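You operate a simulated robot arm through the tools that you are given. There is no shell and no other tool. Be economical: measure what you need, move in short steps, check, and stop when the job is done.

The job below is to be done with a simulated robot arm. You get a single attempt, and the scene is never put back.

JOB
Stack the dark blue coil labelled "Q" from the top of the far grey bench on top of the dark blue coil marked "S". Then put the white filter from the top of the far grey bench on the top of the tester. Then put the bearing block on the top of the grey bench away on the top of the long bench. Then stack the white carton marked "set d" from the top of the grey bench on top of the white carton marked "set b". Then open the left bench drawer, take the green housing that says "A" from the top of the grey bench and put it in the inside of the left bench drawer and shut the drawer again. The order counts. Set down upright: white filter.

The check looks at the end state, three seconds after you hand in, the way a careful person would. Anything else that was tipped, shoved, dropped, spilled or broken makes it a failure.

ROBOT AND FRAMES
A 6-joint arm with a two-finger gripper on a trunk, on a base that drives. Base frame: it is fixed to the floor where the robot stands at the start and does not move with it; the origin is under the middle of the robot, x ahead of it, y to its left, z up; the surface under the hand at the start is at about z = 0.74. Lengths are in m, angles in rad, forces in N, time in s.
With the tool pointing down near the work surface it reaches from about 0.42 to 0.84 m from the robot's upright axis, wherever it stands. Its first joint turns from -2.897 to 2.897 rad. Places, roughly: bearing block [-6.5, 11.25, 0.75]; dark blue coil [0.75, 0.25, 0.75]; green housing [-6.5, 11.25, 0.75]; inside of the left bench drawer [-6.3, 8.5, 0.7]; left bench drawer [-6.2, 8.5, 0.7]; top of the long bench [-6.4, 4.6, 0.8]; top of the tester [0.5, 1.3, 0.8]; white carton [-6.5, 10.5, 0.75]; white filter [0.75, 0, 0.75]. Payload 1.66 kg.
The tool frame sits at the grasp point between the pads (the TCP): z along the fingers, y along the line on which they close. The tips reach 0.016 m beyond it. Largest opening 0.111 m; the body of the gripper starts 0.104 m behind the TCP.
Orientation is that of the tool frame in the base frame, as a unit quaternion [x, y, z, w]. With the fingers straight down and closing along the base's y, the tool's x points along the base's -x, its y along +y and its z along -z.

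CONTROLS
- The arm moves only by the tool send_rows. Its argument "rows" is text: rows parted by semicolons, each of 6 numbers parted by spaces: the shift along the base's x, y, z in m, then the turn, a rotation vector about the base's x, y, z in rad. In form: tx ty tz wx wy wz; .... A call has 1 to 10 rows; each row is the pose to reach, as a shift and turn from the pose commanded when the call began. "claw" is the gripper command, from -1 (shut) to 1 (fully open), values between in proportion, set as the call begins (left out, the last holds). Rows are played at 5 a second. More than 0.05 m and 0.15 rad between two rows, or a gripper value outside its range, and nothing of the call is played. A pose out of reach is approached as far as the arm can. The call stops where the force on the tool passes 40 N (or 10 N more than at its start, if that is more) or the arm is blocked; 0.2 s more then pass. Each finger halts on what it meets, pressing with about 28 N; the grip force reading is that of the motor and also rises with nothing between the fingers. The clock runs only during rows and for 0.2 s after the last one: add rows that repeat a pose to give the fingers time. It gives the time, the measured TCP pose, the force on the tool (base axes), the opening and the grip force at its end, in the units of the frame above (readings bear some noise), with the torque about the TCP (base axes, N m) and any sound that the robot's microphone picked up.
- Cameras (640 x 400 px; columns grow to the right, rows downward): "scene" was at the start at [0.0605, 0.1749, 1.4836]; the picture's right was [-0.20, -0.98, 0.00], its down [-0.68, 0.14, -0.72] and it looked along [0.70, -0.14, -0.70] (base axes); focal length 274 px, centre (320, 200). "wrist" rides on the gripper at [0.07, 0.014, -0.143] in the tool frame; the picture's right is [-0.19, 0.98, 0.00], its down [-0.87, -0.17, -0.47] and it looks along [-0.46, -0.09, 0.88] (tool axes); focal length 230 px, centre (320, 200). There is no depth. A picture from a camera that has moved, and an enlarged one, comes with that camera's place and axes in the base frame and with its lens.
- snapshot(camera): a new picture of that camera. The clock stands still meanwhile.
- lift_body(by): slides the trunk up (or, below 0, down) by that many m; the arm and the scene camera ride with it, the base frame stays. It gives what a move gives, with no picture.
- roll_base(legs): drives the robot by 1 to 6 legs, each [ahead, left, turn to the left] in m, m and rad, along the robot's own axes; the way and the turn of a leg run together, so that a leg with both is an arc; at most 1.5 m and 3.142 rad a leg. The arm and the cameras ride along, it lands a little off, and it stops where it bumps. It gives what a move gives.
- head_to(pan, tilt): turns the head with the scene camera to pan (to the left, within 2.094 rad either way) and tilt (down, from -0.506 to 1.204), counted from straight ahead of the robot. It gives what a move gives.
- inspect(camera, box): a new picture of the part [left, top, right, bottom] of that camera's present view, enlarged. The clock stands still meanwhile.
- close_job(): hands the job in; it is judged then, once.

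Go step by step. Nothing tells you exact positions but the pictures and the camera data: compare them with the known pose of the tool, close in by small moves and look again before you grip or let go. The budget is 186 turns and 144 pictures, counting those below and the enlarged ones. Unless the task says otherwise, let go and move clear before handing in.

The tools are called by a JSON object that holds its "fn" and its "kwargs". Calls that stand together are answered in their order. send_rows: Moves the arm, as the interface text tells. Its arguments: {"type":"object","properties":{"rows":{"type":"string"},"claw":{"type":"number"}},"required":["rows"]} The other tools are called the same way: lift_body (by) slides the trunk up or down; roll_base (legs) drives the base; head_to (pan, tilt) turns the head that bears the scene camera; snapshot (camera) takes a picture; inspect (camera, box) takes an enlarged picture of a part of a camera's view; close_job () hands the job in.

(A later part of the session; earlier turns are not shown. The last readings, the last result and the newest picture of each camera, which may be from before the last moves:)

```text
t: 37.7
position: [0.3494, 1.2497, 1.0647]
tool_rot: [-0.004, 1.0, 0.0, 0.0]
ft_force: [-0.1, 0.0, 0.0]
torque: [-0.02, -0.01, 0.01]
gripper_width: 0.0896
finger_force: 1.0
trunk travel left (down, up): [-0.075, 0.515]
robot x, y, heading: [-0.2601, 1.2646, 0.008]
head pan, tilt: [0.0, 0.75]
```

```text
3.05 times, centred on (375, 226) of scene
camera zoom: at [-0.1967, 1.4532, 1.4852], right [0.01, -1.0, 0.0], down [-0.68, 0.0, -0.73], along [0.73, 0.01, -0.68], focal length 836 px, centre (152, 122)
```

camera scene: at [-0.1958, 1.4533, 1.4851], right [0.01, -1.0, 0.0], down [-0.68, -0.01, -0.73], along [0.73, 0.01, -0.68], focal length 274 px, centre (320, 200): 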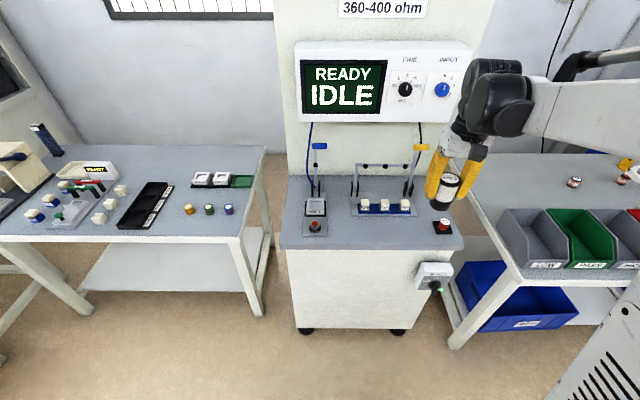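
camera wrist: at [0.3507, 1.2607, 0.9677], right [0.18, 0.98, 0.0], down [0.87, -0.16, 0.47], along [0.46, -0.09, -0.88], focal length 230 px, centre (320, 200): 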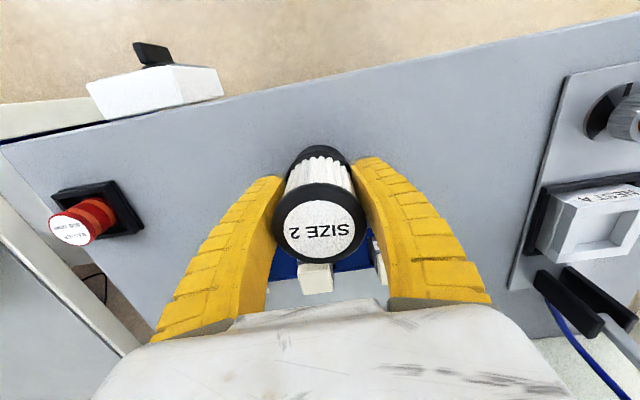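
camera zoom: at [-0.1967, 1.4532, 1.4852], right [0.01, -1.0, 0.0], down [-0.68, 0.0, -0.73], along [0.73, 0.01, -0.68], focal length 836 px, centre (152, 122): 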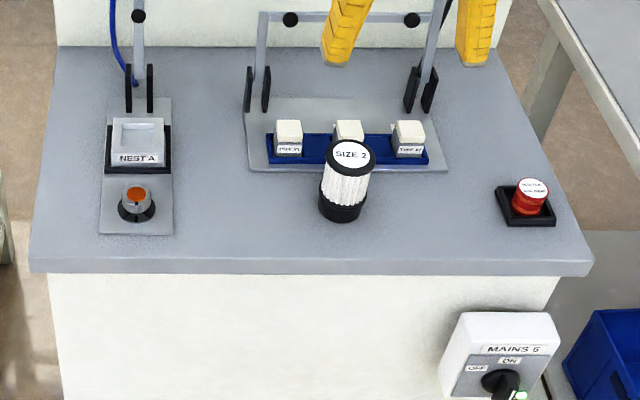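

The filter stands upright on the tester deck. Next is the long drive to the grey bench near (-6.5, 11.25); I'll tuck the arm and look in that direction.

{"fn": "send_rows", "kwargs": {"rows": "-0.04 0 0 0 0 0;-0.08 0 0 0 0 0;-0.12 0 0.01 0 0 0;-0.15 0 0.02 0 0 0", "claw": 0}}

{"fn": "head_to", "kwargs": {"pan": 2.09, "tilt": 0.2}}

{"fn": "snapshot", "kwargs": {"camera": "scene"}}

{"fn": "head_to", "kwargs": {"pan": 1.2, "tilt": 0.2}}

{"fn": "snapshot", "kwargs": {"camera": "scene"}}

```text
t: 38.7
position: [0.2015, 1.2503, 1.0844]
tool_rot: [-0.003, 1.0, -0.001, 0.0]
ft_force: [0.4, 0.5, 0.4]
torque: [-0.02, -0.03, -0.03]
gripper_width: 0.0573
finger_force: 1.2
trunk travel left (down, up): [-0.075, 0.515]
robot x, y, heading: [-0.2593, 1.2646, 0.009]
head pan, tilt: [0.0, 0.75]
```

```text
t: 40.7
position: [0.2027, 1.252, 1.0835]
tool_rot: [-0.002, 1.0, 0.0, 0.0]
ft_force: [0.1, 0.1, 0.1]
torque: [0.02, 0.0, -0.03]
gripper_width: 0.0576
finger_force: 1.3
trunk travel left (down, up): [-0.075, 0.515]
robot x, y, heading: [-0.2576, 1.2593, 0.01]
head pan, tilt: [2.089, 0.201]
```

```text
103 pictures are left
camera scene: at [-0.3254, 1.5333, 1.5347], right [0.87, 0.5, 0.0], down [0.1, -0.17, -0.98], along [-0.49, 0.85, -0.2], focal length 274 px, centre (320, 200)
```

scene: 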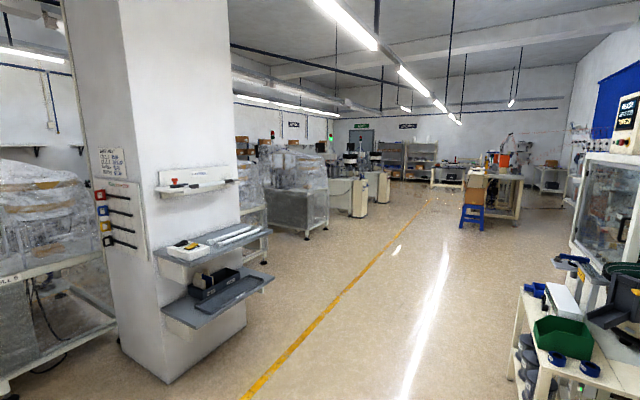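

```text
t: 41.9
position: [0.203, 1.2504, 1.0837]
tool_rot: [-0.003, 1.0, 0.0, 0.0]
ft_force: [0.6, -0.4, 0.7]
torque: [-0.03, -0.01, -0.02]
gripper_width: 0.0575
finger_force: 1.3
trunk travel left (down, up): [-0.075, 0.515]
robot x, y, heading: [-0.2582, 1.2624, 0.005]
head pan, tilt: [1.201, 0.201]
```

```text
102 pictures are left
camera scene: at [-0.2457, 1.5398, 1.5348], right [0.94, -0.35, 0.0], down [-0.07, -0.19, -0.98], along [0.35, 0.92, -0.2], focal length 274 px, centre (320, 200)
```

scene: 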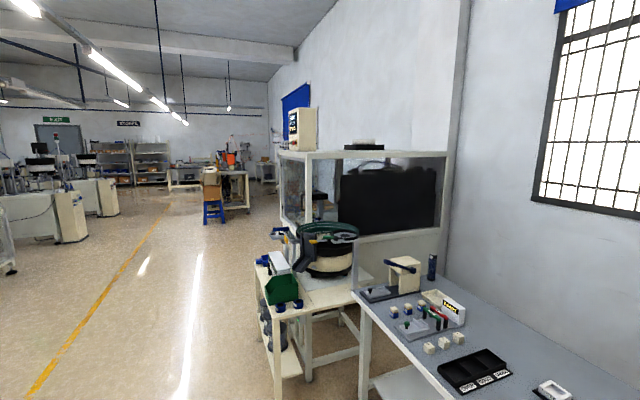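

The aisle runs along +y with the yellow line at x about -1.4; a column is at x < -1.9, y 2.3–3.0. I'll turn to face +y, move to x about -0.9 and drive up to look left.

{"fn": "roll_base", "kwargs": {"legs": [[-0.4, 0, 0], [0, 0, 1.565], [0, 0.25, 0], [1.4, 0, 0], [1.4, 0, 0]]}}

{"fn": "head_to", "kwargs": {"pan": 0.9, "tilt": 0.2}}

{"fn": "snapshot", "kwargs": {"camera": "scene"}}

{"fn": "head_to", "kwargs": {"pan": 1.8, "tilt": 0.2}}

{"fn": "snapshot", "kwargs": {"camera": "scene"}}

```text
t: 62.9
position: [-1.0562, 4.5164, 1.0846]
tool_rot: [0.723, -0.69, 0.0, 0.0]
ft_force: [0.3, 0.6, -0.4]
torque: [-0.02, -0.03, -0.02]
gripper_width: 0.0577
finger_force: 1.0
trunk travel left (down, up): [-0.075, 0.515]
robot x, y, heading: [-1.0467, 4.052, 1.618]
head pan, tilt: [1.201, 0.201]
```

```text
t: 63.7
position: [-1.0559, 4.5162, 1.0841]
tool_rot: [0.724, -0.69, 0.0, 0.0]
ft_force: [-0.8, 0.0, 0.0]
torque: [0.0, 0.04, 0.0]
gripper_width: 0.0578
finger_force: 1.3
trunk travel left (down, up): [-0.075, 0.515]
robot x, y, heading: [-1.0486, 4.0564, 1.617]
head pan, tilt: [0.901, 0.201]
```

```text
101 pictures are left
camera scene: at [-1.3112, 4.0822, 1.5348], right [0.58, 0.81, 0.0], down [0.16, -0.12, -0.98], along [-0.8, 0.57, -0.2], focal length 274 px, centre (320, 200)
```

scene: 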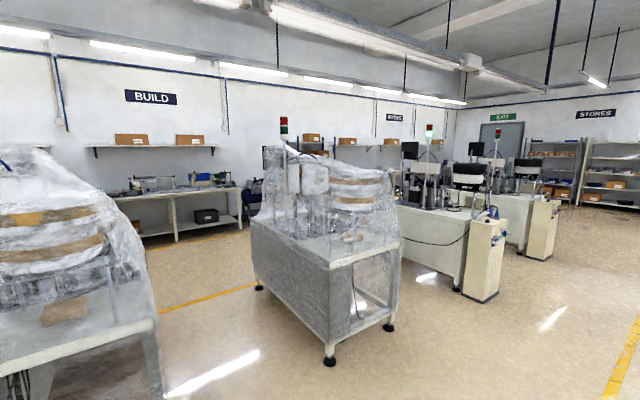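

```text
t: 64.9
position: [-1.0564, 4.516, 1.0829]
tool_rot: [0.724, -0.69, -0.001, 0.001]
ft_force: [0.4, 0.7, 0.3]
torque: [-0.02, 0.03, -0.01]
gripper_width: 0.0578
finger_force: 1.5
trunk travel left (down, up): [-0.075, 0.515]
robot x, y, heading: [-1.0463, 4.0541, 1.618]
head pan, tilt: [1.799, 0.201]
```

```text
100 pictures are left
camera scene: at [-1.3249, 4.0026, 1.5348], right [-0.27, 0.96, 0.0], down [0.19, 0.05, -0.98], along [-0.94, -0.27, -0.2], focal length 274 px, centre (320, 200)
```

scene: 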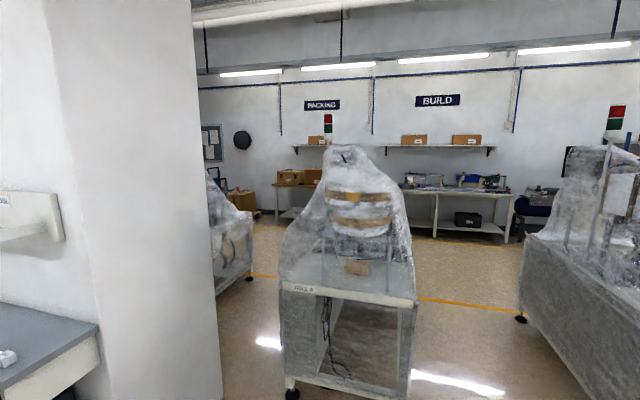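

The long bench (under "BUILD") is on the far wall around x -6.2, with a second aisle x -5.9..-4.0. I'll take the open route: up this aisle to y about 9.8, then look left.

{"fn": "roll_base", "kwargs": {"legs": [[0, 0, -0.05], [1.45, 0, 0], [1.45, 0, 0], [1.45, 0, 0]]}}

{"fn": "head_to", "kwargs": {"pan": 0.9, "tilt": 0.2}}

{"fn": "snapshot", "kwargs": {"camera": "scene"}}

```text
t: 86.4
position: [-1.1994, 8.9075, 1.0846]
tool_rot: [0.726, -0.688, 0.0, 0.0]
ft_force: [-0.5, -0.5, -0.5]
torque: [0.01, 0.01, -0.03]
gripper_width: 0.0577
finger_force: 1.8
trunk travel left (down, up): [-0.075, 0.515]
robot x, y, heading: [-1.1917, 8.4492, 1.627]
head pan, tilt: [1.799, 0.201]
```

```text
t: 87.6
position: [-1.1993, 8.9069, 1.0834]
tool_rot: [0.726, -0.688, 0.0, -0.001]
ft_force: [-1.0, 0.4, 0.2]
torque: [0.02, -0.01, -0.01]
gripper_width: 0.0574
finger_force: 1.8
trunk travel left (down, up): [-0.075, 0.515]
robot x, y, heading: [-1.1897, 8.4473, 1.623]
head pan, tilt: [0.901, 0.201]
```

```text
99 pictures are left
camera scene: at [-1.4536, 8.4724, 1.5348], right [0.58, 0.82, 0.0], down [0.16, -0.12, -0.98], along [-0.8, 0.57, -0.2], focal length 274 px, centre (320, 200)
```

scene: 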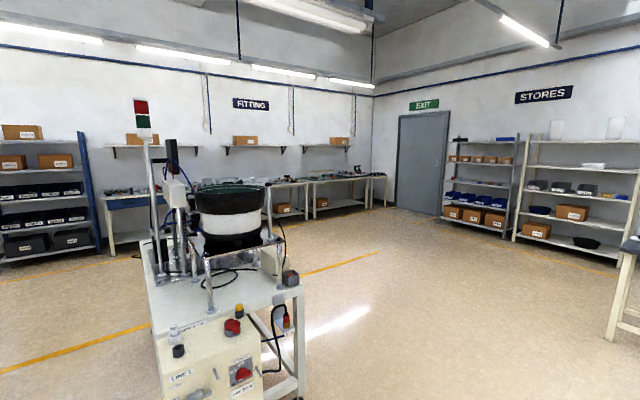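

The last machine ends at y about 9.2 and the "FITTING" benches are across. I'll go to y about 10.4, turn left and cross.

{"fn": "roll_base", "kwargs": {"legs": [[1.45, 0, -0.05], [0.45, 0, 0], [0, 0, 1.55], [1.45, 0, 0], [1.45, 0, 0]]}}

{"fn": "head_to", "kwargs": {"pan": 0.0, "tilt": 0.3}}

{"fn": "snapshot", "kwargs": {"camera": "scene"}}

```text
t: 114.1
position: [-4.5813, 10.5033, 1.0838]
tool_rot: [0.999, -0.039, 0.0, -0.001]
ft_force: [0.3, 0.7, -1.0]
torque: [0.0, -0.02, 0.01]
gripper_width: 0.0576
finger_force: 1.2
trunk travel left (down, up): [-0.075, 0.515]
robot x, y, heading: [-4.1249, 10.4523, 3.063]
head pan, tilt: [0.901, 0.201]
```

```text
t: 115.3
position: [-4.5816, 10.5034, 1.0837]
tool_rot: [0.999, -0.039, 0.0, 0.001]
ft_force: [-0.5, 0.6, 0.3]
torque: [0.01, -0.01, -0.04]
gripper_width: 0.0572
finger_force: 1.2
trunk travel left (down, up): [-0.075, 0.515]
robot x, y, heading: [-4.1246, 10.4519, 3.064]
head pan, tilt: [0.0, 0.3]
```

```text
98 pictures are left
camera scene: at [-4.2116, 10.2704, 1.5255], right [0.08, 1.0, 0.0], down [0.29, -0.02, -0.96], along [-0.95, 0.07, -0.3], focal length 274 px, centre (320, 200)
```

scene: 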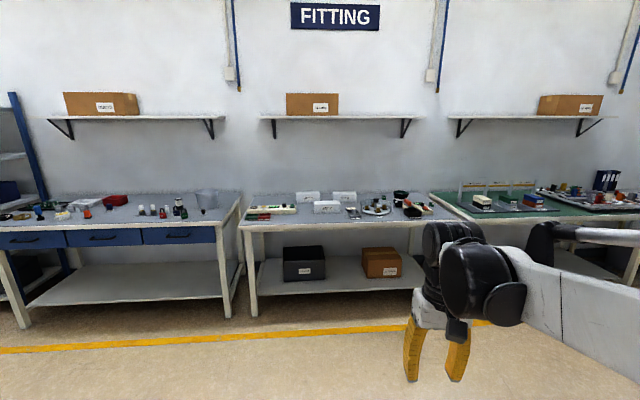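

The middle grey bench holds the cartons etc.; the left bench has three blue drawers. I'll enlarge both.

{"fn": "inspect", "kwargs": {"camera": "scene", "box": [235, 170, 475, 320]}}

{"fn": "inspect", "kwargs": {"camera": "scene", "box": [0, 170, 240, 320]}}

```text
2.67 times, centred on (355, 245) of scene
camera zoom: at [-4.2116, 10.2704, 1.5255], right [0.08, 1.0, 0.0], down [0.29, -0.02, -0.96], along [-0.95, 0.07, -0.3], focal length 731 px, centre (227, 80)
```

zoom: 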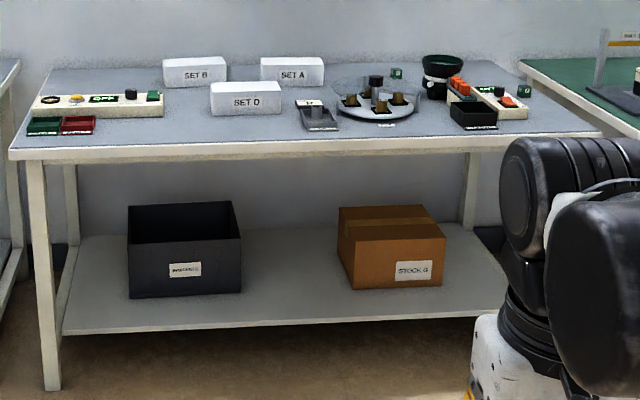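

```text
2.67 times, centred on (120, 245) of scene
camera zoom: at [-4.2116, 10.2704, 1.5255], right [0.08, 1.0, 0.0], down [0.29, -0.02, -0.96], along [-0.95, 0.07, -0.3], focal length 731 px, centre (853, 80)
```

zoom: 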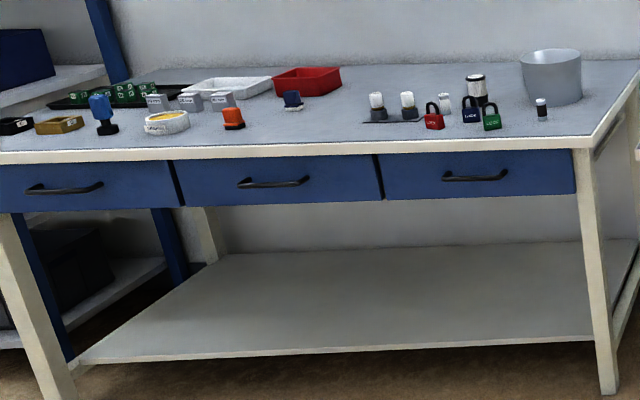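

Cartons B, A, D are on the middle bench; the bearing block and green housing should be around y = 11.2. I'll drive in front of that part at x about -5.5 and look.

{"fn": "roll_base", "kwargs": {"legs": [[0, -0.55, 0.078], [1.35, 0, 0]]}}

{"fn": "head_to", "kwargs": {"pan": 0.0, "tilt": 0.65}}

{"fn": "snapshot", "kwargs": {"camera": "scene"}}

{"fn": "snapshot", "kwargs": {"camera": "wrist"}}

```text
t: 124.7
position: [-5.8815, 11.0514, 1.0831]
tool_rot: [1.0, -0.017, 0.0, -0.001]
ft_force: [0.5, -0.2, -0.1]
torque: [-0.01, -0.01, 0.01]
gripper_width: 0.0576
finger_force: 1.5
trunk travel left (down, up): [-0.075, 0.515]
robot x, y, heading: [-5.4244, 11.0258, 3.103]
head pan, tilt: [0.0, 0.3]
```

```text
t: 125.5
position: [-5.8806, 11.0517, 1.0833]
tool_rot: [1.0, -0.018, 0.0, 0.0]
ft_force: [-0.6, -0.6, -0.1]
torque: [0.01, 0.01, 0.0]
gripper_width: 0.0578
finger_force: 1.5
trunk travel left (down, up): [-0.075, 0.515]
robot x, y, heading: [-5.4271, 11.0218, 3.105]
head pan, tilt: [0.0, 0.649]
```

```text
95 pictures are left
camera scene: at [-5.4959, 10.8354, 1.4938], right [0.03, 1.0, 0.0], down [0.6, -0.02, -0.8], along [-0.8, 0.03, -0.6], focal length 274 px, centre (320, 200)
```

scene: 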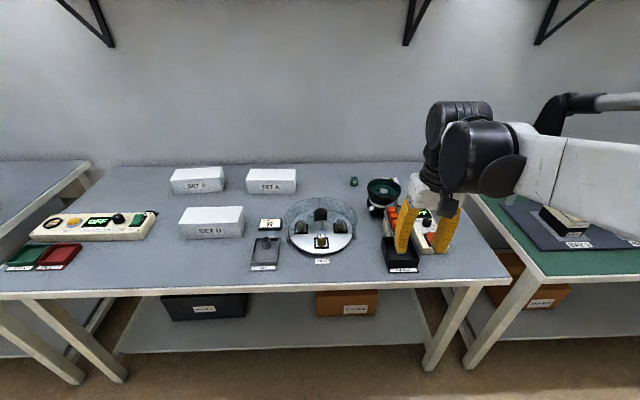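

```text
94 pictures are left
camera wrist: at [-5.8111, 11.0347, 1.2272], right [-0.22, -0.97, 0.0], down [-0.86, 0.2, 0.47], along [-0.46, 0.11, -0.88], focal length 230 px, centre (320, 200)
```

wrist: 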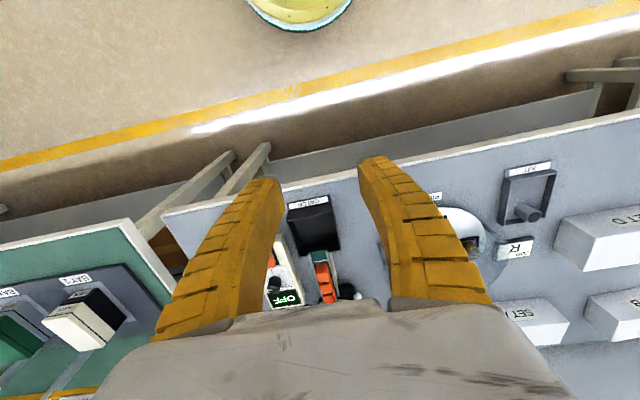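

I'll enlarge the scene on the bench centre to identify the bearing block and the green housing.

{"fn": "inspect", "kwargs": {"camera": "scene", "box": [240, 165, 440, 290]}}

{"fn": "inspect", "kwargs": {"camera": "scene", "box": [150, 155, 310, 255]}}

```text
3.20 times, centred on (340, 228) of scene
camera zoom: at [-5.4959, 10.8354, 1.4938], right [0.03, 1.0, 0.0], down [0.6, -0.02, -0.8], along [-0.8, 0.03, -0.6], focal length 878 px, centre (256, 112)
```

zoom: 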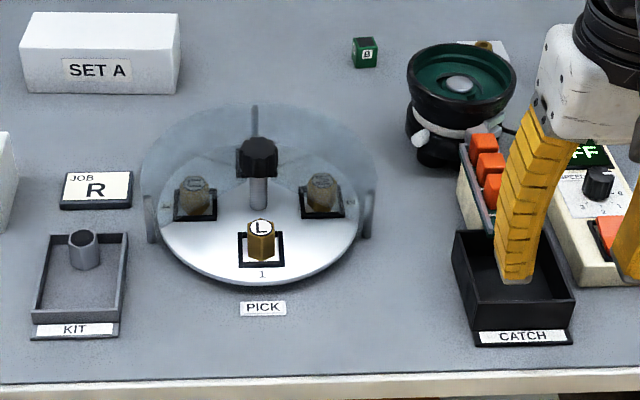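

```text
4.00 times, centred on (230, 205) of scene
camera zoom: at [-5.4959, 10.8354, 1.4938], right [0.03, 1.0, 0.0], down [0.6, -0.02, -0.8], along [-0.8, 0.03, -0.6], focal length 1097 px, centre (680, 180)
```

zoom: 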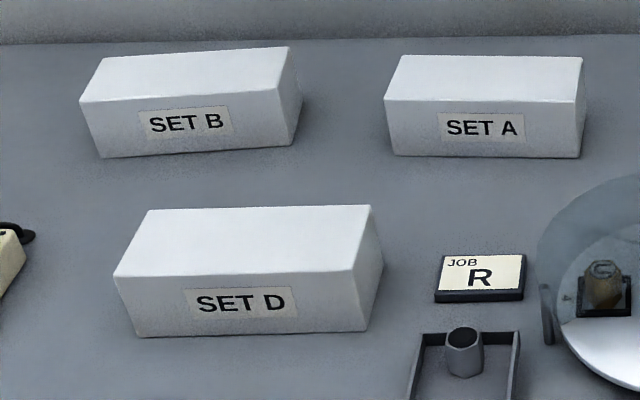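

The green cube here may read "B"; something sits behind the black bowl. I'll raise the trunk to see over it.

{"fn": "lift_body", "kwargs": {"by": 0.4}}

{"fn": "inspect", "kwargs": {"camera": "scene", "box": [240, 180, 480, 330]}}

{"fn": "snapshot", "kwargs": {"camera": "wrist"}}

```text
t: 129.4
position: [-5.8814, 11.0513, 1.4836]
tool_rot: [1.0, -0.018, 0.0, 0.0]
ft_force: [-0.2, 0.3, 0.1]
torque: [-0.02, 0.01, 0.02]
gripper_width: 0.0576
finger_force: 1.6
trunk travel left (down, up): [-0.475, 0.115]
robot x, y, heading: [-5.4256, 11.0252, 3.106]
head pan, tilt: [0.0, 0.649]
```

```text
2.67 times, centred on (360, 255) of scene
camera zoom: at [-5.496, 10.8354, 1.8936], right [0.03, 1.0, 0.0], down [0.6, -0.02, -0.8], along [-0.8, 0.03, -0.6], focal length 731 px, centre (213, 53)
```

zoom: 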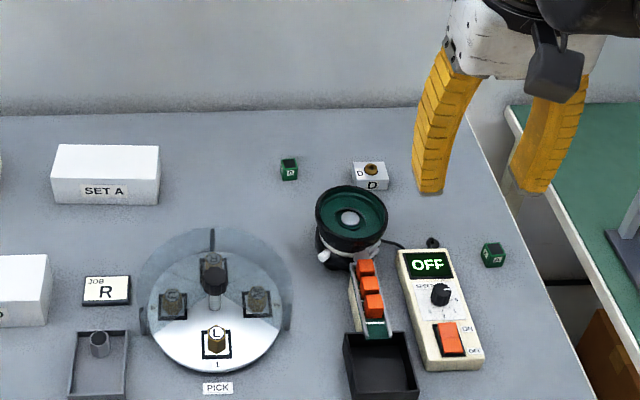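

```text
90 pictures are left
camera wrist: at [-5.8112, 11.0347, 1.6271], right [-0.22, -0.97, 0.0], down [-0.86, 0.2, 0.47], along [-0.46, 0.11, -0.88], focal length 230 px, centre (320, 200)
```

wrist: 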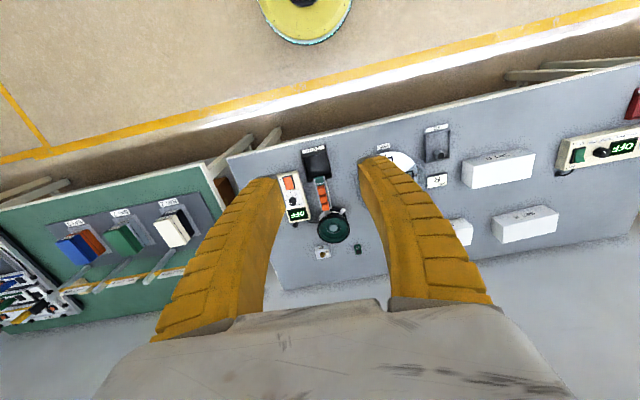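

There is the bearing block (white with a brass bush, behind the bowl) and two green housings. I'll enlarge their labels.

{"fn": "inspect", "kwargs": {"camera": "scene", "box": [325, 205, 405, 255]}}

{"fn": "inspect", "kwargs": {"camera": "scene", "box": [390, 245, 454, 285]}}

```text
8.00 times, centred on (365, 230) of scene
camera zoom: at [-5.496, 10.8354, 1.8936], right [0.03, 1.0, 0.0], down [0.6, -0.02, -0.8], along [-0.8, 0.03, -0.6], focal length 2194 px, centre (-40, -40)
```

zoom: 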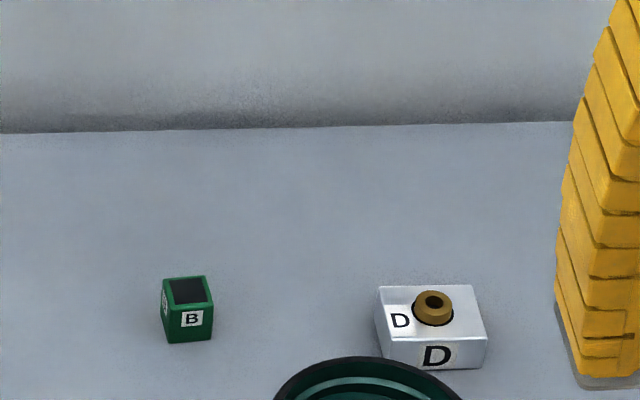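

```text
10.00 times, centred on (422, 265) of scene
camera zoom: at [-5.496, 10.8354, 1.8936], right [0.03, 1.0, 0.0], down [0.6, -0.02, -0.8], along [-0.8, 0.03, -0.6], focal length 2743 px, centre (-700, -450)
```

zoom: 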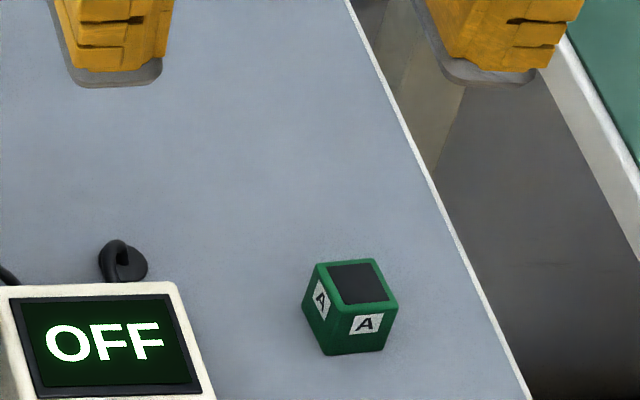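

Bearing block D is at about (-6.563, 11.21) and housing A at about (-6.353, 11.40). I'll drive closer, turn square, and lower the trunk.

{"fn": "roll_base", "kwargs": {"legs": [[0.35, -0.14, 0.035]]}}

{"fn": "lift_body", "kwargs": {"by": -0.3}}

{"fn": "snapshot", "kwargs": {"camera": "scene"}}

{"fn": "snapshot", "kwargs": {"camera": "wrist"}}

```text
t: 131.8
position: [-6.2308, 11.1756, 1.4833]
tool_rot: [1.0, 0.003, 0.0, 0.0]
ft_force: [-0.3, 0.4, -0.6]
torque: [0.01, -0.03, 0.01]
gripper_width: 0.0578
finger_force: 1.7
trunk travel left (down, up): [-0.475, 0.115]
robot x, y, heading: [-5.771, 11.1657, -3.136]
head pan, tilt: [0.0, 0.649]
```

```text
t: 134.8
position: [-6.2302, 11.1734, 1.1834]
tool_rot: [1.0, 0.003, 0.0, 0.0]
ft_force: [0.8, 0.5, 0.2]
torque: [0.0, 0.02, -0.02]
gripper_width: 0.0574
finger_force: 0.8
trunk travel left (down, up): [-0.175, 0.415]
robot x, y, heading: [-5.7713, 11.1652, -3.134]
head pan, tilt: [0.0, 0.649]
```

```text
87 pictures are left
camera scene: at [-5.8358, 10.9739, 1.5938], right [0.0, 1.0, 0.0], down [0.6, 0.0, -0.8], along [-0.8, 0.0, -0.6], focal length 274 px, centre (320, 200)
```

scene: 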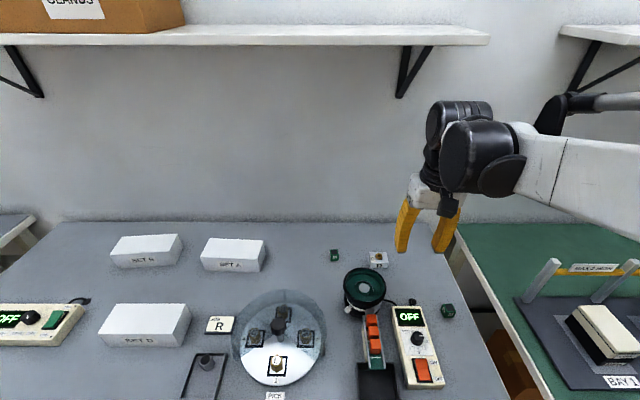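

```text
86 pictures are left
camera wrist: at [-6.1587, 11.1606, 1.3273], right [-0.19, -0.98, 0.0], down [-0.87, 0.16, 0.47], along [-0.46, 0.09, -0.88], focal length 230 px, centre (320, 200)
```

wrist: 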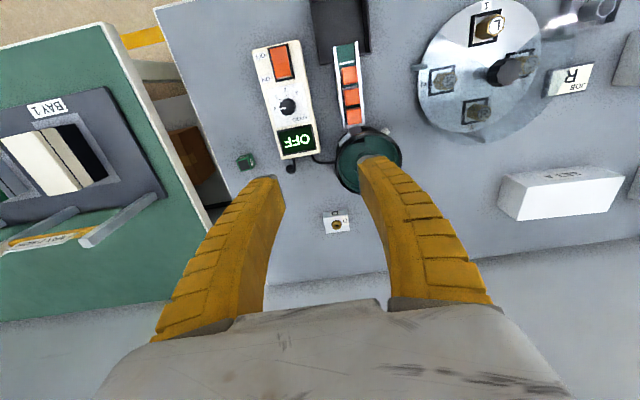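

I'll move above the block at about (-6.55, 11.195) with a wide opening and look.

{"fn": "send_rows", "kwargs": {"rows": "-0.04 0.005 -0.02 0 0 0;-0.085 0.01 -0.04 0 0 0;-0.13 0.015 -0.06 0 0 0;-0.17 0.02 -0.08 0 0 0;-0.21 0.02 -0.10 0 0 0;-0.25 0.02 -0.12 0 0 0;-0.29 0.02 -0.14 0 0 0;-0.32 0.02 -0.17 0 0 0;-0.32 0.02 -0.2 0 0 0;-0.32 0.02 -0.2 0 0 0", "claw": 1}}

{"fn": "snapshot", "kwargs": {"camera": "wrist"}}

{"fn": "inspect", "kwargs": {"camera": "scene", "box": [310, 200, 470, 300]}}

```text
t: 137.0
position: [-6.5483, 11.1939, 0.9821]
tool_rot: [1.0, 0.003, 0.0, 0.0]
ft_force: [0.3, -0.9, -0.6]
torque: [0.02, 0.01, 0.0]
gripper_width: 0.1109
finger_force: 0.1
trunk travel left (down, up): [-0.175, 0.415]
robot x, y, heading: [-5.774, 11.1663, -3.138]
head pan, tilt: [0.0, 0.649]
```

```text
85 pictures are left
camera wrist: at [-6.4776, 11.1791, 1.126], right [-0.19, -0.98, 0.0], down [-0.87, 0.16, 0.47], along [-0.46, 0.09, -0.88], focal length 230 px, centre (320, 200)
```

wrist: 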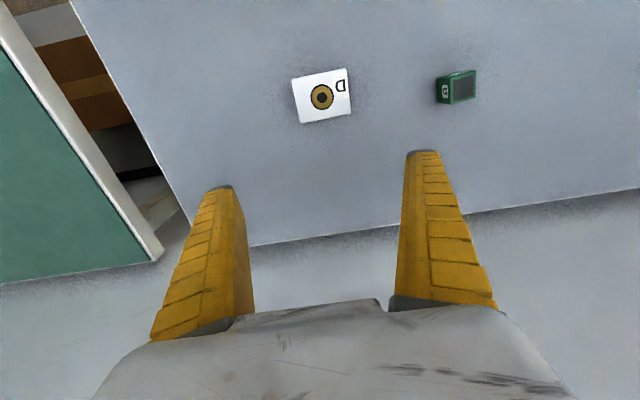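

```text
4.00 times, centred on (390, 250) of scene
camera zoom: at [-5.8357, 10.9739, 1.5937], right [0.0, 1.0, 0.0], down [0.6, 0.0, -0.8], along [-0.8, 0.0, -0.6], focal length 1097 px, centre (40, 0)
```

zoom: 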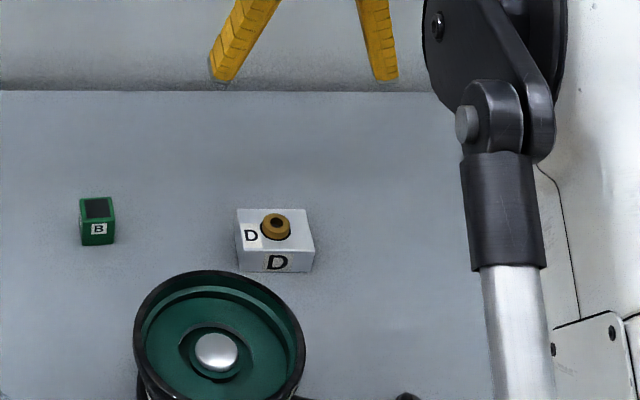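

The two views only agree if this bench top is near z = 0.80 and the block is at about (-6.50, 11.184). I'll shift there, lean slightly for bowl clearance, lower some and look again.

{"fn": "send_rows", "kwargs": {"rows": "0.03 -0.01 0 0 -0.1 0;0.048 -0.01 0 0 -0.2 0;0.048 -0.01 -0.04 0 -0.2 0;0.048 -0.01 -0.07 0 -0.2 0;0.048 -0.01 -0.07 0 -0.2 0"}}

{"fn": "snapshot", "kwargs": {"camera": "wrist"}}

{"fn": "inspect", "kwargs": {"camera": "scene", "box": [310, 200, 470, 300]}}

```text
t: 138.2
position: [-6.5011, 11.1865, 0.9141]
tool_rot: [0.995, 0.002, 0.1, 0.0]
ft_force: [-0.3, 0.2, 1.3]
torque: [-0.04, 0.02, 0.01]
gripper_width: 0.1107
finger_force: 0.1
trunk travel left (down, up): [-0.175, 0.415]
robot x, y, heading: [-5.7729, 11.1645, -3.136]
head pan, tilt: [0.0, 0.649]
```

```text
83 pictures are left
camera wrist: at [-6.4604, 11.1721, 1.0677], right [-0.18, -0.98, -0.04], down [-0.94, 0.16, 0.29], along [-0.28, 0.09, -0.96], focal length 230 px, centre (320, 200)
```

wrist: 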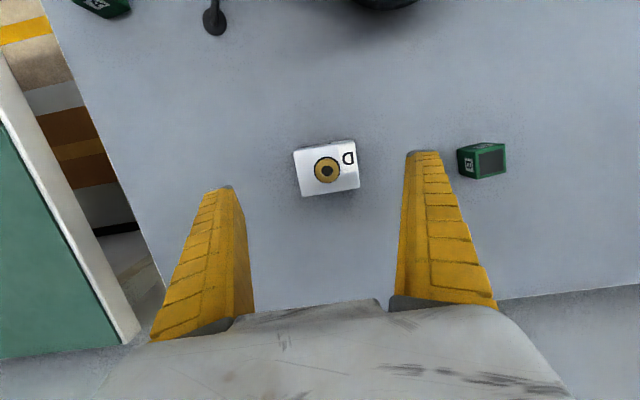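

```text
4.00 times, centred on (390, 250) of scene
camera zoom: at [-5.8358, 10.9739, 1.5937], right [0.0, 1.0, 0.0], down [0.6, 0.0, -0.8], along [-0.8, 0.0, -0.6], focal length 1097 px, centre (40, 0)
```

zoom: 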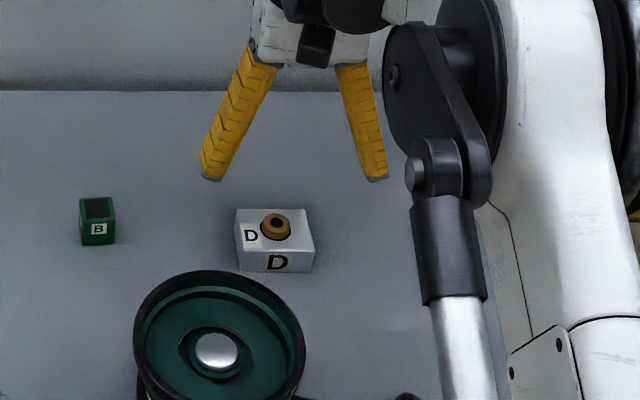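

Block at about (-6.50, 11.182). I'll go lower in steps and compare with the scene view.

{"fn": "send_rows", "kwargs": {"rows": "0 -0.004 -0.03 0 0 0;0 -0.004 -0.055 0 0 0;0 -0.004 -0.055 0 0 0"}}

{"fn": "snapshot", "kwargs": {"camera": "wrist"}}

{"fn": "inspect", "kwargs": {"camera": "scene", "box": [310, 200, 470, 300]}}

```text
t: 139.0
position: [-6.4996, 11.1821, 0.858]
tool_rot: [0.995, 0.002, 0.1, 0.0]
ft_force: [0.3, -0.3, 1.0]
torque: [0.02, -0.03, -0.03]
gripper_width: 0.1109
finger_force: 0.1
trunk travel left (down, up): [-0.175, 0.415]
robot x, y, heading: [-5.7685, 11.1619, -3.133]
head pan, tilt: [0.0, 0.649]
```

```text
81 pictures are left
camera wrist: at [-6.459, 11.1675, 1.0131], right [-0.18, -0.98, -0.04], down [-0.94, 0.16, 0.29], along [-0.28, 0.09, -0.96], focal length 230 px, centre (320, 200)
```

wrist: 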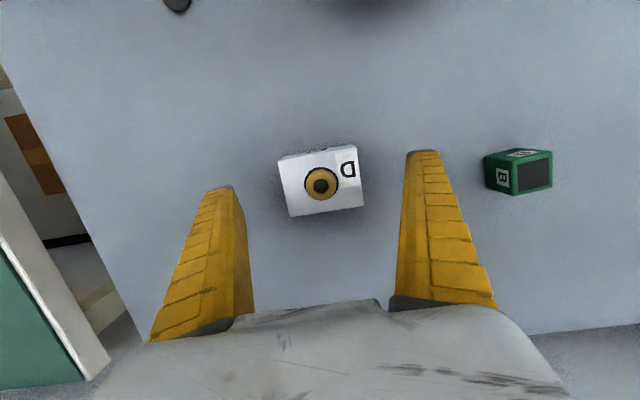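

```text
4.00 times, centred on (390, 250) of scene
camera zoom: at [-5.8358, 10.974, 1.5937], right [0.0, 1.0, 0.0], down [0.6, 0.0, -0.8], along [-0.8, 0.0, -0.6], focal length 1097 px, centre (40, 0)
```

zoom: 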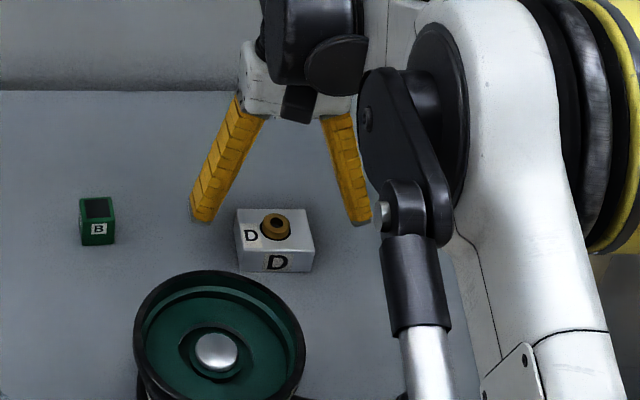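

Scaling confirms the block top at about z = 0.835. I'll lower to TCP z = 0.825, then grip.

{"fn": "send_rows", "kwargs": {"rows": "0.003 0 -0.015 0 0 0;0.003 0 -0.025 0 0 0;0.003 0 -0.033 0 0 0;0.003 0 -0.033 0 0 0"}}

{"fn": "snapshot", "kwargs": {"camera": "wrist"}}

```text
t: 140.0
position: [-6.4962, 11.1819, 0.826]
tool_rot: [0.995, 0.003, 0.1, -0.001]
ft_force: [-1.1, 0.2, -0.3]
torque: [0.0, 0.0, 0.01]
gripper_width: 0.1108
finger_force: 0.1
trunk travel left (down, up): [-0.175, 0.415]
robot x, y, heading: [-5.7673, 11.1641, -3.137]
head pan, tilt: [0.0, 0.649]
```

```text
79 pictures are left
camera wrist: at [-6.456, 11.1675, 0.98], right [-0.18, -0.98, -0.04], down [-0.94, 0.16, 0.29], along [-0.28, 0.09, -0.96], focal length 230 px, centre (320, 200)
```

wrist: 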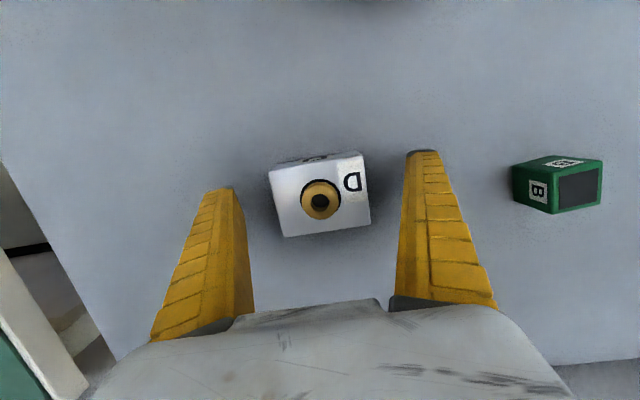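

Centred between the pads; close and lift slightly.

{"fn": "send_rows", "kwargs": {"rows": "0 0 0 0 0 0;0 0 0 0 0 0;0 0 0 0 0 0;0 0 0 0 0 0", "claw": -1}}

{"fn": "send_rows", "kwargs": {"rows": "0 0 0.03 0 0 0;0 0 0.06 0 0 0;0 0 0.10 0 0 0;0 0 0.14 0 0.05 0;0.02 0 0.17 0 0.1 0;0.05 0 0.2 0 0.15 0;0.09 0 0.22 0 0.2 0;0.13 0 0.24 0 0.2 0;0.17 0 0.25 0 0.2 0;0.21 0 0.26 0 0.2 0"}}

{"fn": "snapshot", "kwargs": {"camera": "wrist"}}

{"fn": "snapshot", "kwargs": {"camera": "scene"}}

```text
t: 141.0
position: [-6.4976, 11.1823, 0.8252]
tool_rot: [0.995, 0.003, 0.1, -0.001]
ft_force: [-0.7, 0.7, 0.9]
torque: [-0.06, 0.04, -0.02]
gripper_width: 0.0623
finger_force: 27.8
trunk travel left (down, up): [-0.175, 0.415]
robot x, y, heading: [-5.7663, 11.1639, -3.139]
head pan, tilt: [0.0, 0.649]
```

```text
t: 143.2
position: [-6.2866, 11.1813, 1.0868]
tool_rot: [1.0, 0.002, -0.001, 0.0]
ft_force: [-0.3, 0.2, -2.1]
torque: [0.01, 0.0, 0.0]
gripper_width: 0.0621
finger_force: 27.9
trunk travel left (down, up): [-0.175, 0.415]
robot x, y, heading: [-5.7697, 11.1667, -3.137]
head pan, tilt: [0.0, 0.649]
```

```text
78 pictures are left
camera wrist: at [-6.2142, 11.1655, 1.2309], right [-0.19, -0.98, 0.0], down [-0.87, 0.16, 0.47], along [-0.46, 0.09, -0.88], focal length 230 px, centre (320, 200)
```

wrist: 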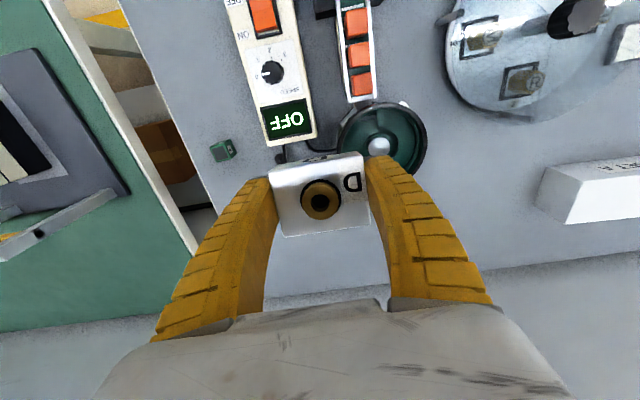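

```text
77 pictures are left
camera scene: at [-5.8347, 10.9739, 1.5938], right [0.0, 1.0, 0.0], down [0.6, 0.0, -0.8], along [-0.8, 0.0, -0.6], focal length 274 px, centre (320, 200)
```

scene: 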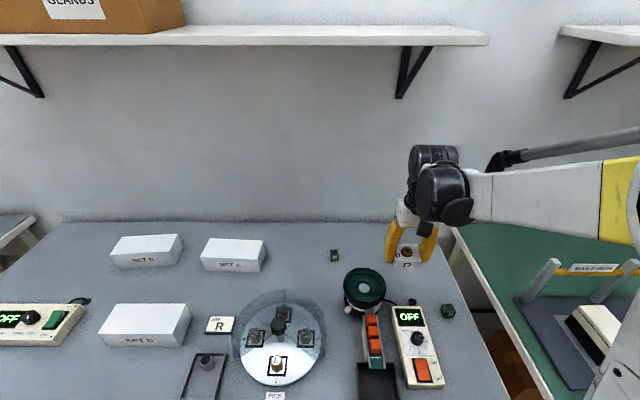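

The block is held. I'll back off into the aisle and strafe left (−y) toward the long bench at y about 4.6, checking partway.

{"fn": "roll_base", "kwargs": {"legs": [[-0.7, 0, 0], [0, 1.4, 0], [0, 1.4, 0]]}}

{"fn": "head_to", "kwargs": {"pan": 0.9, "tilt": 0.3}}

{"fn": "snapshot", "kwargs": {"camera": "scene"}}

```text
t: 160.0
position: [-5.6879, 8.4373, 1.0878]
tool_rot: [1.0, -0.031, 0.0, 0.0]
ft_force: [-0.2, 0.2, -2.1]
torque: [0.03, -0.01, -0.02]
gripper_width: 0.062
finger_force: 28.1
trunk travel left (down, up): [-0.175, 0.415]
robot x, y, heading: [-5.1712, 8.3913, 3.079]
head pan, tilt: [0.0, 0.649]
```

```text
t: 161.2
position: [-5.6871, 8.4386, 1.0866]
tool_rot: [1.0, -0.031, 0.001, 0.0]
ft_force: [0.4, 0.8, -3.0]
torque: [-0.01, -0.03, 0.0]
gripper_width: 0.0621
finger_force: 28.3
trunk travel left (down, up): [-0.175, 0.415]
robot x, y, heading: [-5.1722, 8.385, 3.085]
head pan, tilt: [0.901, 0.3]
```

```text
76 pictures are left
camera scene: at [-5.2271, 8.1272, 1.6254], right [-0.74, 0.67, 0.0], down [0.2, 0.22, -0.96], along [-0.64, -0.71, -0.3], focal length 274 px, centre (320, 200)
```

scene: 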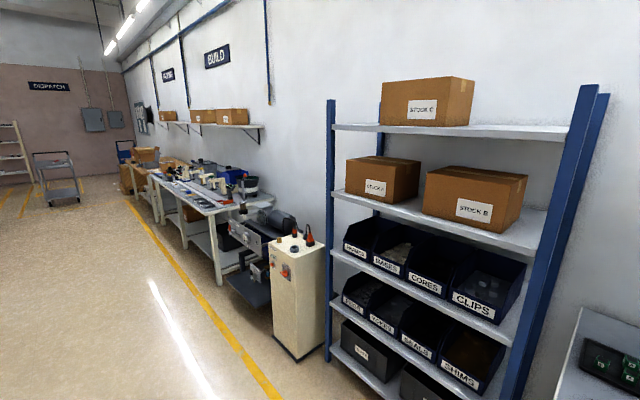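

The path at x about -5.1 is clear; the long bench lies beyond a white cabinet. Continue.

{"fn": "roll_base", "kwargs": {"legs": [[0, 0, 0.06], [0, 1.3, 0], [0, 1.3, 0], [0, 1.0, 0]]}}

{"fn": "head_to", "kwargs": {"pan": 0.0, "tilt": 0.5}}

{"fn": "snapshot", "kwargs": {"camera": "scene"}}

```text
t: 179.0
position: [-5.6174, 4.8142, 1.0868]
tool_rot: [1.0, 0.011, 0.0, 0.0]
ft_force: [0.5, 0.6, -2.6]
torque: [0.01, 0.02, 0.0]
gripper_width: 0.0622
finger_force: 28.1
trunk travel left (down, up): [-0.175, 0.415]
robot x, y, heading: [-5.0992, 4.8017, -3.122]
head pan, tilt: [0.901, 0.3]
```

```text
t: 180.2
position: [-5.6182, 4.8137, 1.0869]
tool_rot: [1.0, 0.011, 0.0, -0.001]
ft_force: [0.4, -0.6, -2.4]
torque: [0.04, 0.0, 0.01]
gripper_width: 0.062
finger_force: 28.0
trunk travel left (down, up): [-0.175, 0.415]
robot x, y, heading: [-5.101, 4.8055, -3.118]
head pan, tilt: [0.0, 0.499]
```

```text
75 pictures are left
camera scene: at [-5.1675, 4.6143, 1.6071], right [-0.02, 1.0, 0.0], down [0.48, 0.01, -0.88], along [-0.88, -0.02, -0.48], focal length 274 px, centre (320, 200)
```

scene: 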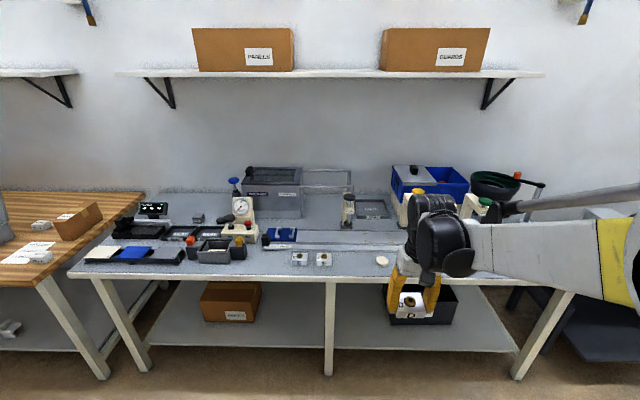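

This is the long bench. I'll enlarge to find clear space.

{"fn": "inspect", "kwargs": {"camera": "scene", "box": [220, 180, 420, 305]}}

```text
3.20 times, centred on (320, 242) of scene
camera zoom: at [-5.1675, 4.6143, 1.6071], right [-0.02, 1.0, 0.0], down [0.48, 0.01, -0.88], along [-0.88, -0.02, -0.48], focal length 878 px, centre (320, 64)
```

zoom: 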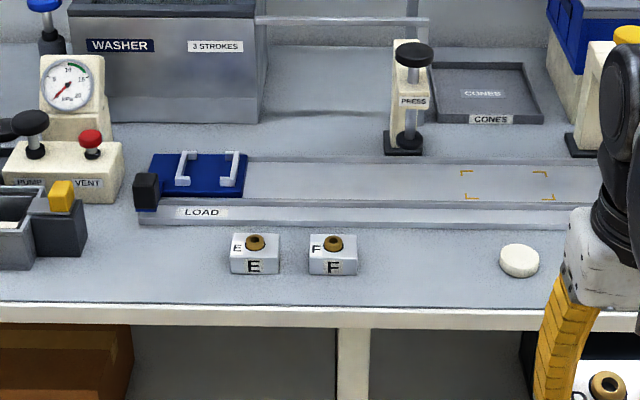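

The spot between block F and the white puck, about (-6.09, 4.74), is clear. I'll drive in 0.4 m and look again.

{"fn": "roll_base", "kwargs": {"legs": [[0.4, 0.05, -0.02]]}}

{"fn": "head_to", "kwargs": {"pan": 0.0, "tilt": 0.8}}

{"fn": "inspect", "kwargs": {"camera": "scene", "box": [240, 180, 440, 305]}}

{"fn": "snapshot", "kwargs": {"camera": "wrist"}}

```text
t: 182.8
position: [-6.0314, 4.7742, 1.0872]
tool_rot: [1.0, -0.004, 0.0, 0.0]
ft_force: [-0.2, -0.6, -1.8]
torque: [0.0, -0.02, 0.0]
gripper_width: 0.0619
finger_force: 28.1
trunk travel left (down, up): [-0.175, 0.415]
robot x, y, heading: [-5.5163, 4.7515, 3.132]
head pan, tilt: [0.0, 0.499]
```

```text
t: 183.6
position: [-6.0305, 4.7729, 1.086]
tool_rot: [1.0, -0.004, 0.0, 0.0]
ft_force: [0.4, -0.2, -2.1]
torque: [-0.01, 0.0, 0.02]
gripper_width: 0.0625
finger_force: 27.9
trunk travel left (down, up): [-0.175, 0.415]
robot x, y, heading: [-5.511, 4.7475, 3.137]
head pan, tilt: [0.0, 0.799]
```

```text
3.20 times, centred on (340, 242) of scene
camera zoom: at [-5.5758, 4.5626, 1.5811], right [0.01, 1.0, 0.0], down [0.72, 0.0, -0.7], along [-0.7, 0.0, -0.72], focal length 878 px, centre (256, 64)
```

zoom: 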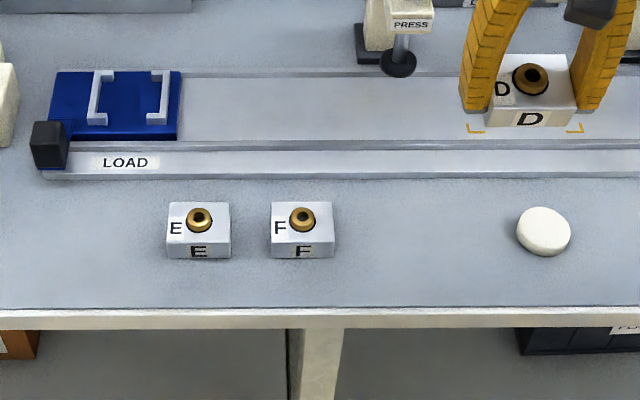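

```text
72 pictures are left
camera wrist: at [-5.9597, 4.7585, 1.2305], right [-0.2, -0.98, 0.0], down [-0.86, 0.17, 0.47], along [-0.46, 0.09, -0.88], focal length 230 px, centre (320, 200)
```

wrist: 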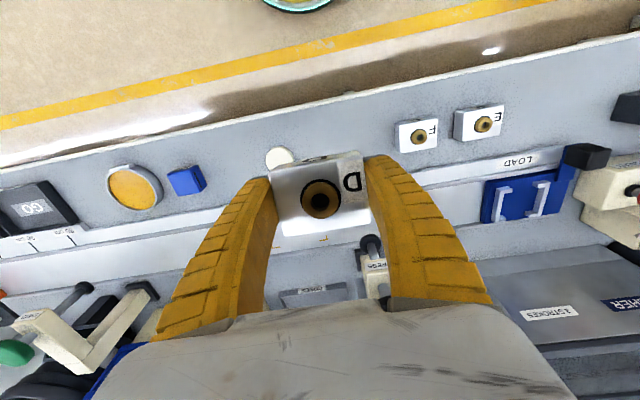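

Triangulation gives F's top at z = 0.83, so this bench is about 0.80. Target (-6.083, 4.737); move over it and lower to just above.

{"fn": "send_rows", "kwargs": {"rows": "-0.03 -0.02 -0.02 0 0 0;-0.052 -0.036 -0.05 0 0 0;-0.052 -0.036 -0.09 0 0 0;-0.052 -0.036 -0.13 0 0 0;-0.052 -0.036 -0.17 0 0 0;-0.052 -0.036 -0.21 0 0 0;-0.052 -0.036 -0.225 0 0 0;-0.052 -0.036 -0.225 0 0 0"}}

{"fn": "inspect", "kwargs": {"camera": "scene", "box": [280, 190, 440, 290]}}

```text
t: 185.4
position: [-6.082, 4.7381, 0.8597]
tool_rot: [1.0, -0.004, 0.0, 0.0]
ft_force: [-0.3, -0.2, -2.8]
torque: [0.01, 0.02, 0.0]
gripper_width: 0.0624
finger_force: 28.0
trunk travel left (down, up): [-0.175, 0.415]
robot x, y, heading: [-5.5127, 4.7515, 3.136]
head pan, tilt: [0.0, 0.799]
```

```text
4.00 times, centred on (360, 240) of scene
camera zoom: at [-5.5758, 4.5626, 1.5811], right [0.01, 1.0, 0.0], down [0.72, 0.0, -0.7], along [-0.7, 0.0, -0.72], focal length 1097 px, centre (160, 40)
```

zoom: 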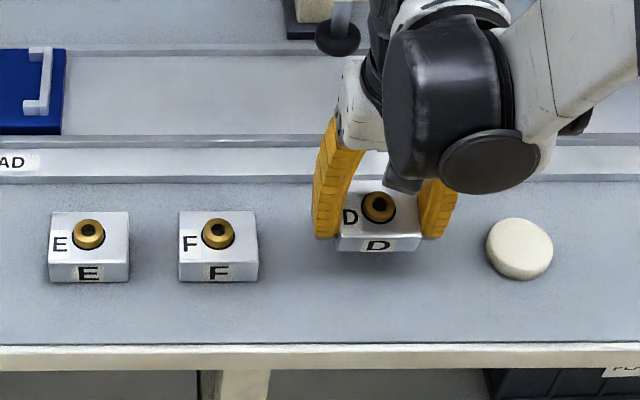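

I picked it with a 0.2 rad lean, so I must restore that lean for the block to be flat. Then lower to near contact.

{"fn": "send_rows", "kwargs": {"rows": "0 0 0 0 -0.1 0;0 0 0 0 -0.2 0;0 0 -0.012 0 -0.2 0;0 0 -0.022 0 -0.2 0;0 0 -0.028 0 -0.2 0;0 0 -0.028 0 -0.2 0"}}

{"fn": "inspect", "kwargs": {"camera": "scene", "box": [280, 190, 440, 290]}}

```text
t: 186.8
position: [-6.0836, 4.7369, 0.8338]
tool_rot: [0.995, -0.003, 0.1, 0.0]
ft_force: [0.1, -0.4, -2.1]
torque: [-0.03, 0.01, 0.02]
gripper_width: 0.0622
finger_force: 28.0
trunk travel left (down, up): [-0.175, 0.415]
robot x, y, heading: [-5.5158, 4.7522, 3.134]
head pan, tilt: [0.0, 0.799]
```

```text
4.00 times, centred on (360, 240) of scene
camera zoom: at [-5.5758, 4.5626, 1.5811], right [0.01, 1.0, 0.0], down [0.72, 0.0, -0.7], along [-0.7, 0.0, -0.72], focal length 1097 px, centre (160, 40)
```

zoom: 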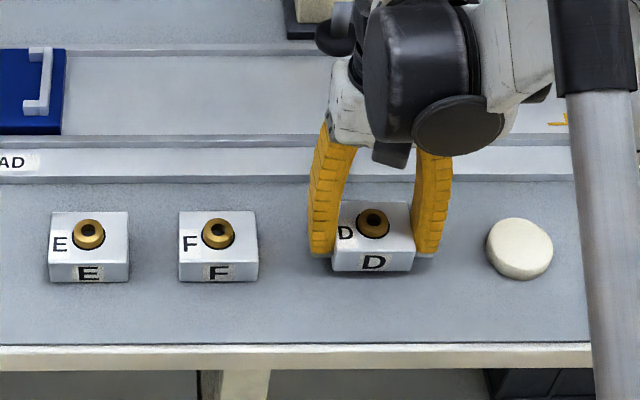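

Flat and parallel now. Lower in fine steps until contact.

{"fn": "send_rows", "kwargs": {"rows": "0 0 -0.003 0 0 0;0 0 -0.006 0 0 0;0 0 -0.008 0 0 0;0 0 -0.008 0 0 0"}}

```text
t: 187.8
position: [-6.0824, 4.7362, 0.8255]
tool_rot: [0.995, -0.003, 0.1, 0.0]
ft_force: [-0.9, 0.6, -2.7]
torque: [0.03, -0.03, -0.01]
gripper_width: 0.0619
finger_force: 27.7
trunk travel left (down, up): [-0.175, 0.415]
robot x, y, heading: [-5.5138, 4.7488, 3.128]
head pan, tilt: [0.0, 0.799]
```

{"fn": "send_rows", "kwargs": {"rows": "0 0 -0.002 0 0 0;0 0 -0.004 0 0 0;0 0 -0.004 0 0 0"}}

{"fn": "inspect", "kwargs": {"camera": "scene", "box": [320, 200, 420, 262]}}

```text
t: 188.6
position: [-6.0818, 4.7374, 0.8222]
tool_rot: [0.995, -0.002, 0.099, -0.001]
ft_force: [-3.2, -0.1, 24.3]
torque: [0.0, -0.02, 0.0]
gripper_width: 0.0649
finger_force: 28.1
trunk travel left (down, up): [-0.175, 0.415]
robot x, y, heading: [-5.5141, 4.7476, 3.135]
head pan, tilt: [0.0, 0.799]
```

```text
6.40 times, centred on (370, 231) of scene
camera zoom: at [-5.574, 4.5626, 1.5813], right [0.01, 1.0, 0.0], down [0.72, 0.0, -0.7], along [-0.7, 0.0, -0.72], focal length 1755 px, centre (0, 2)
```

zoom: 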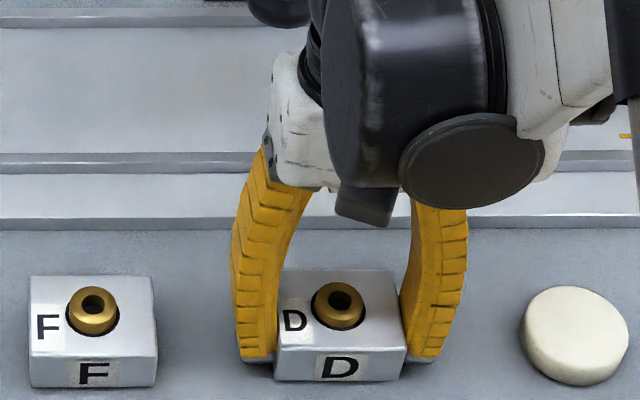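

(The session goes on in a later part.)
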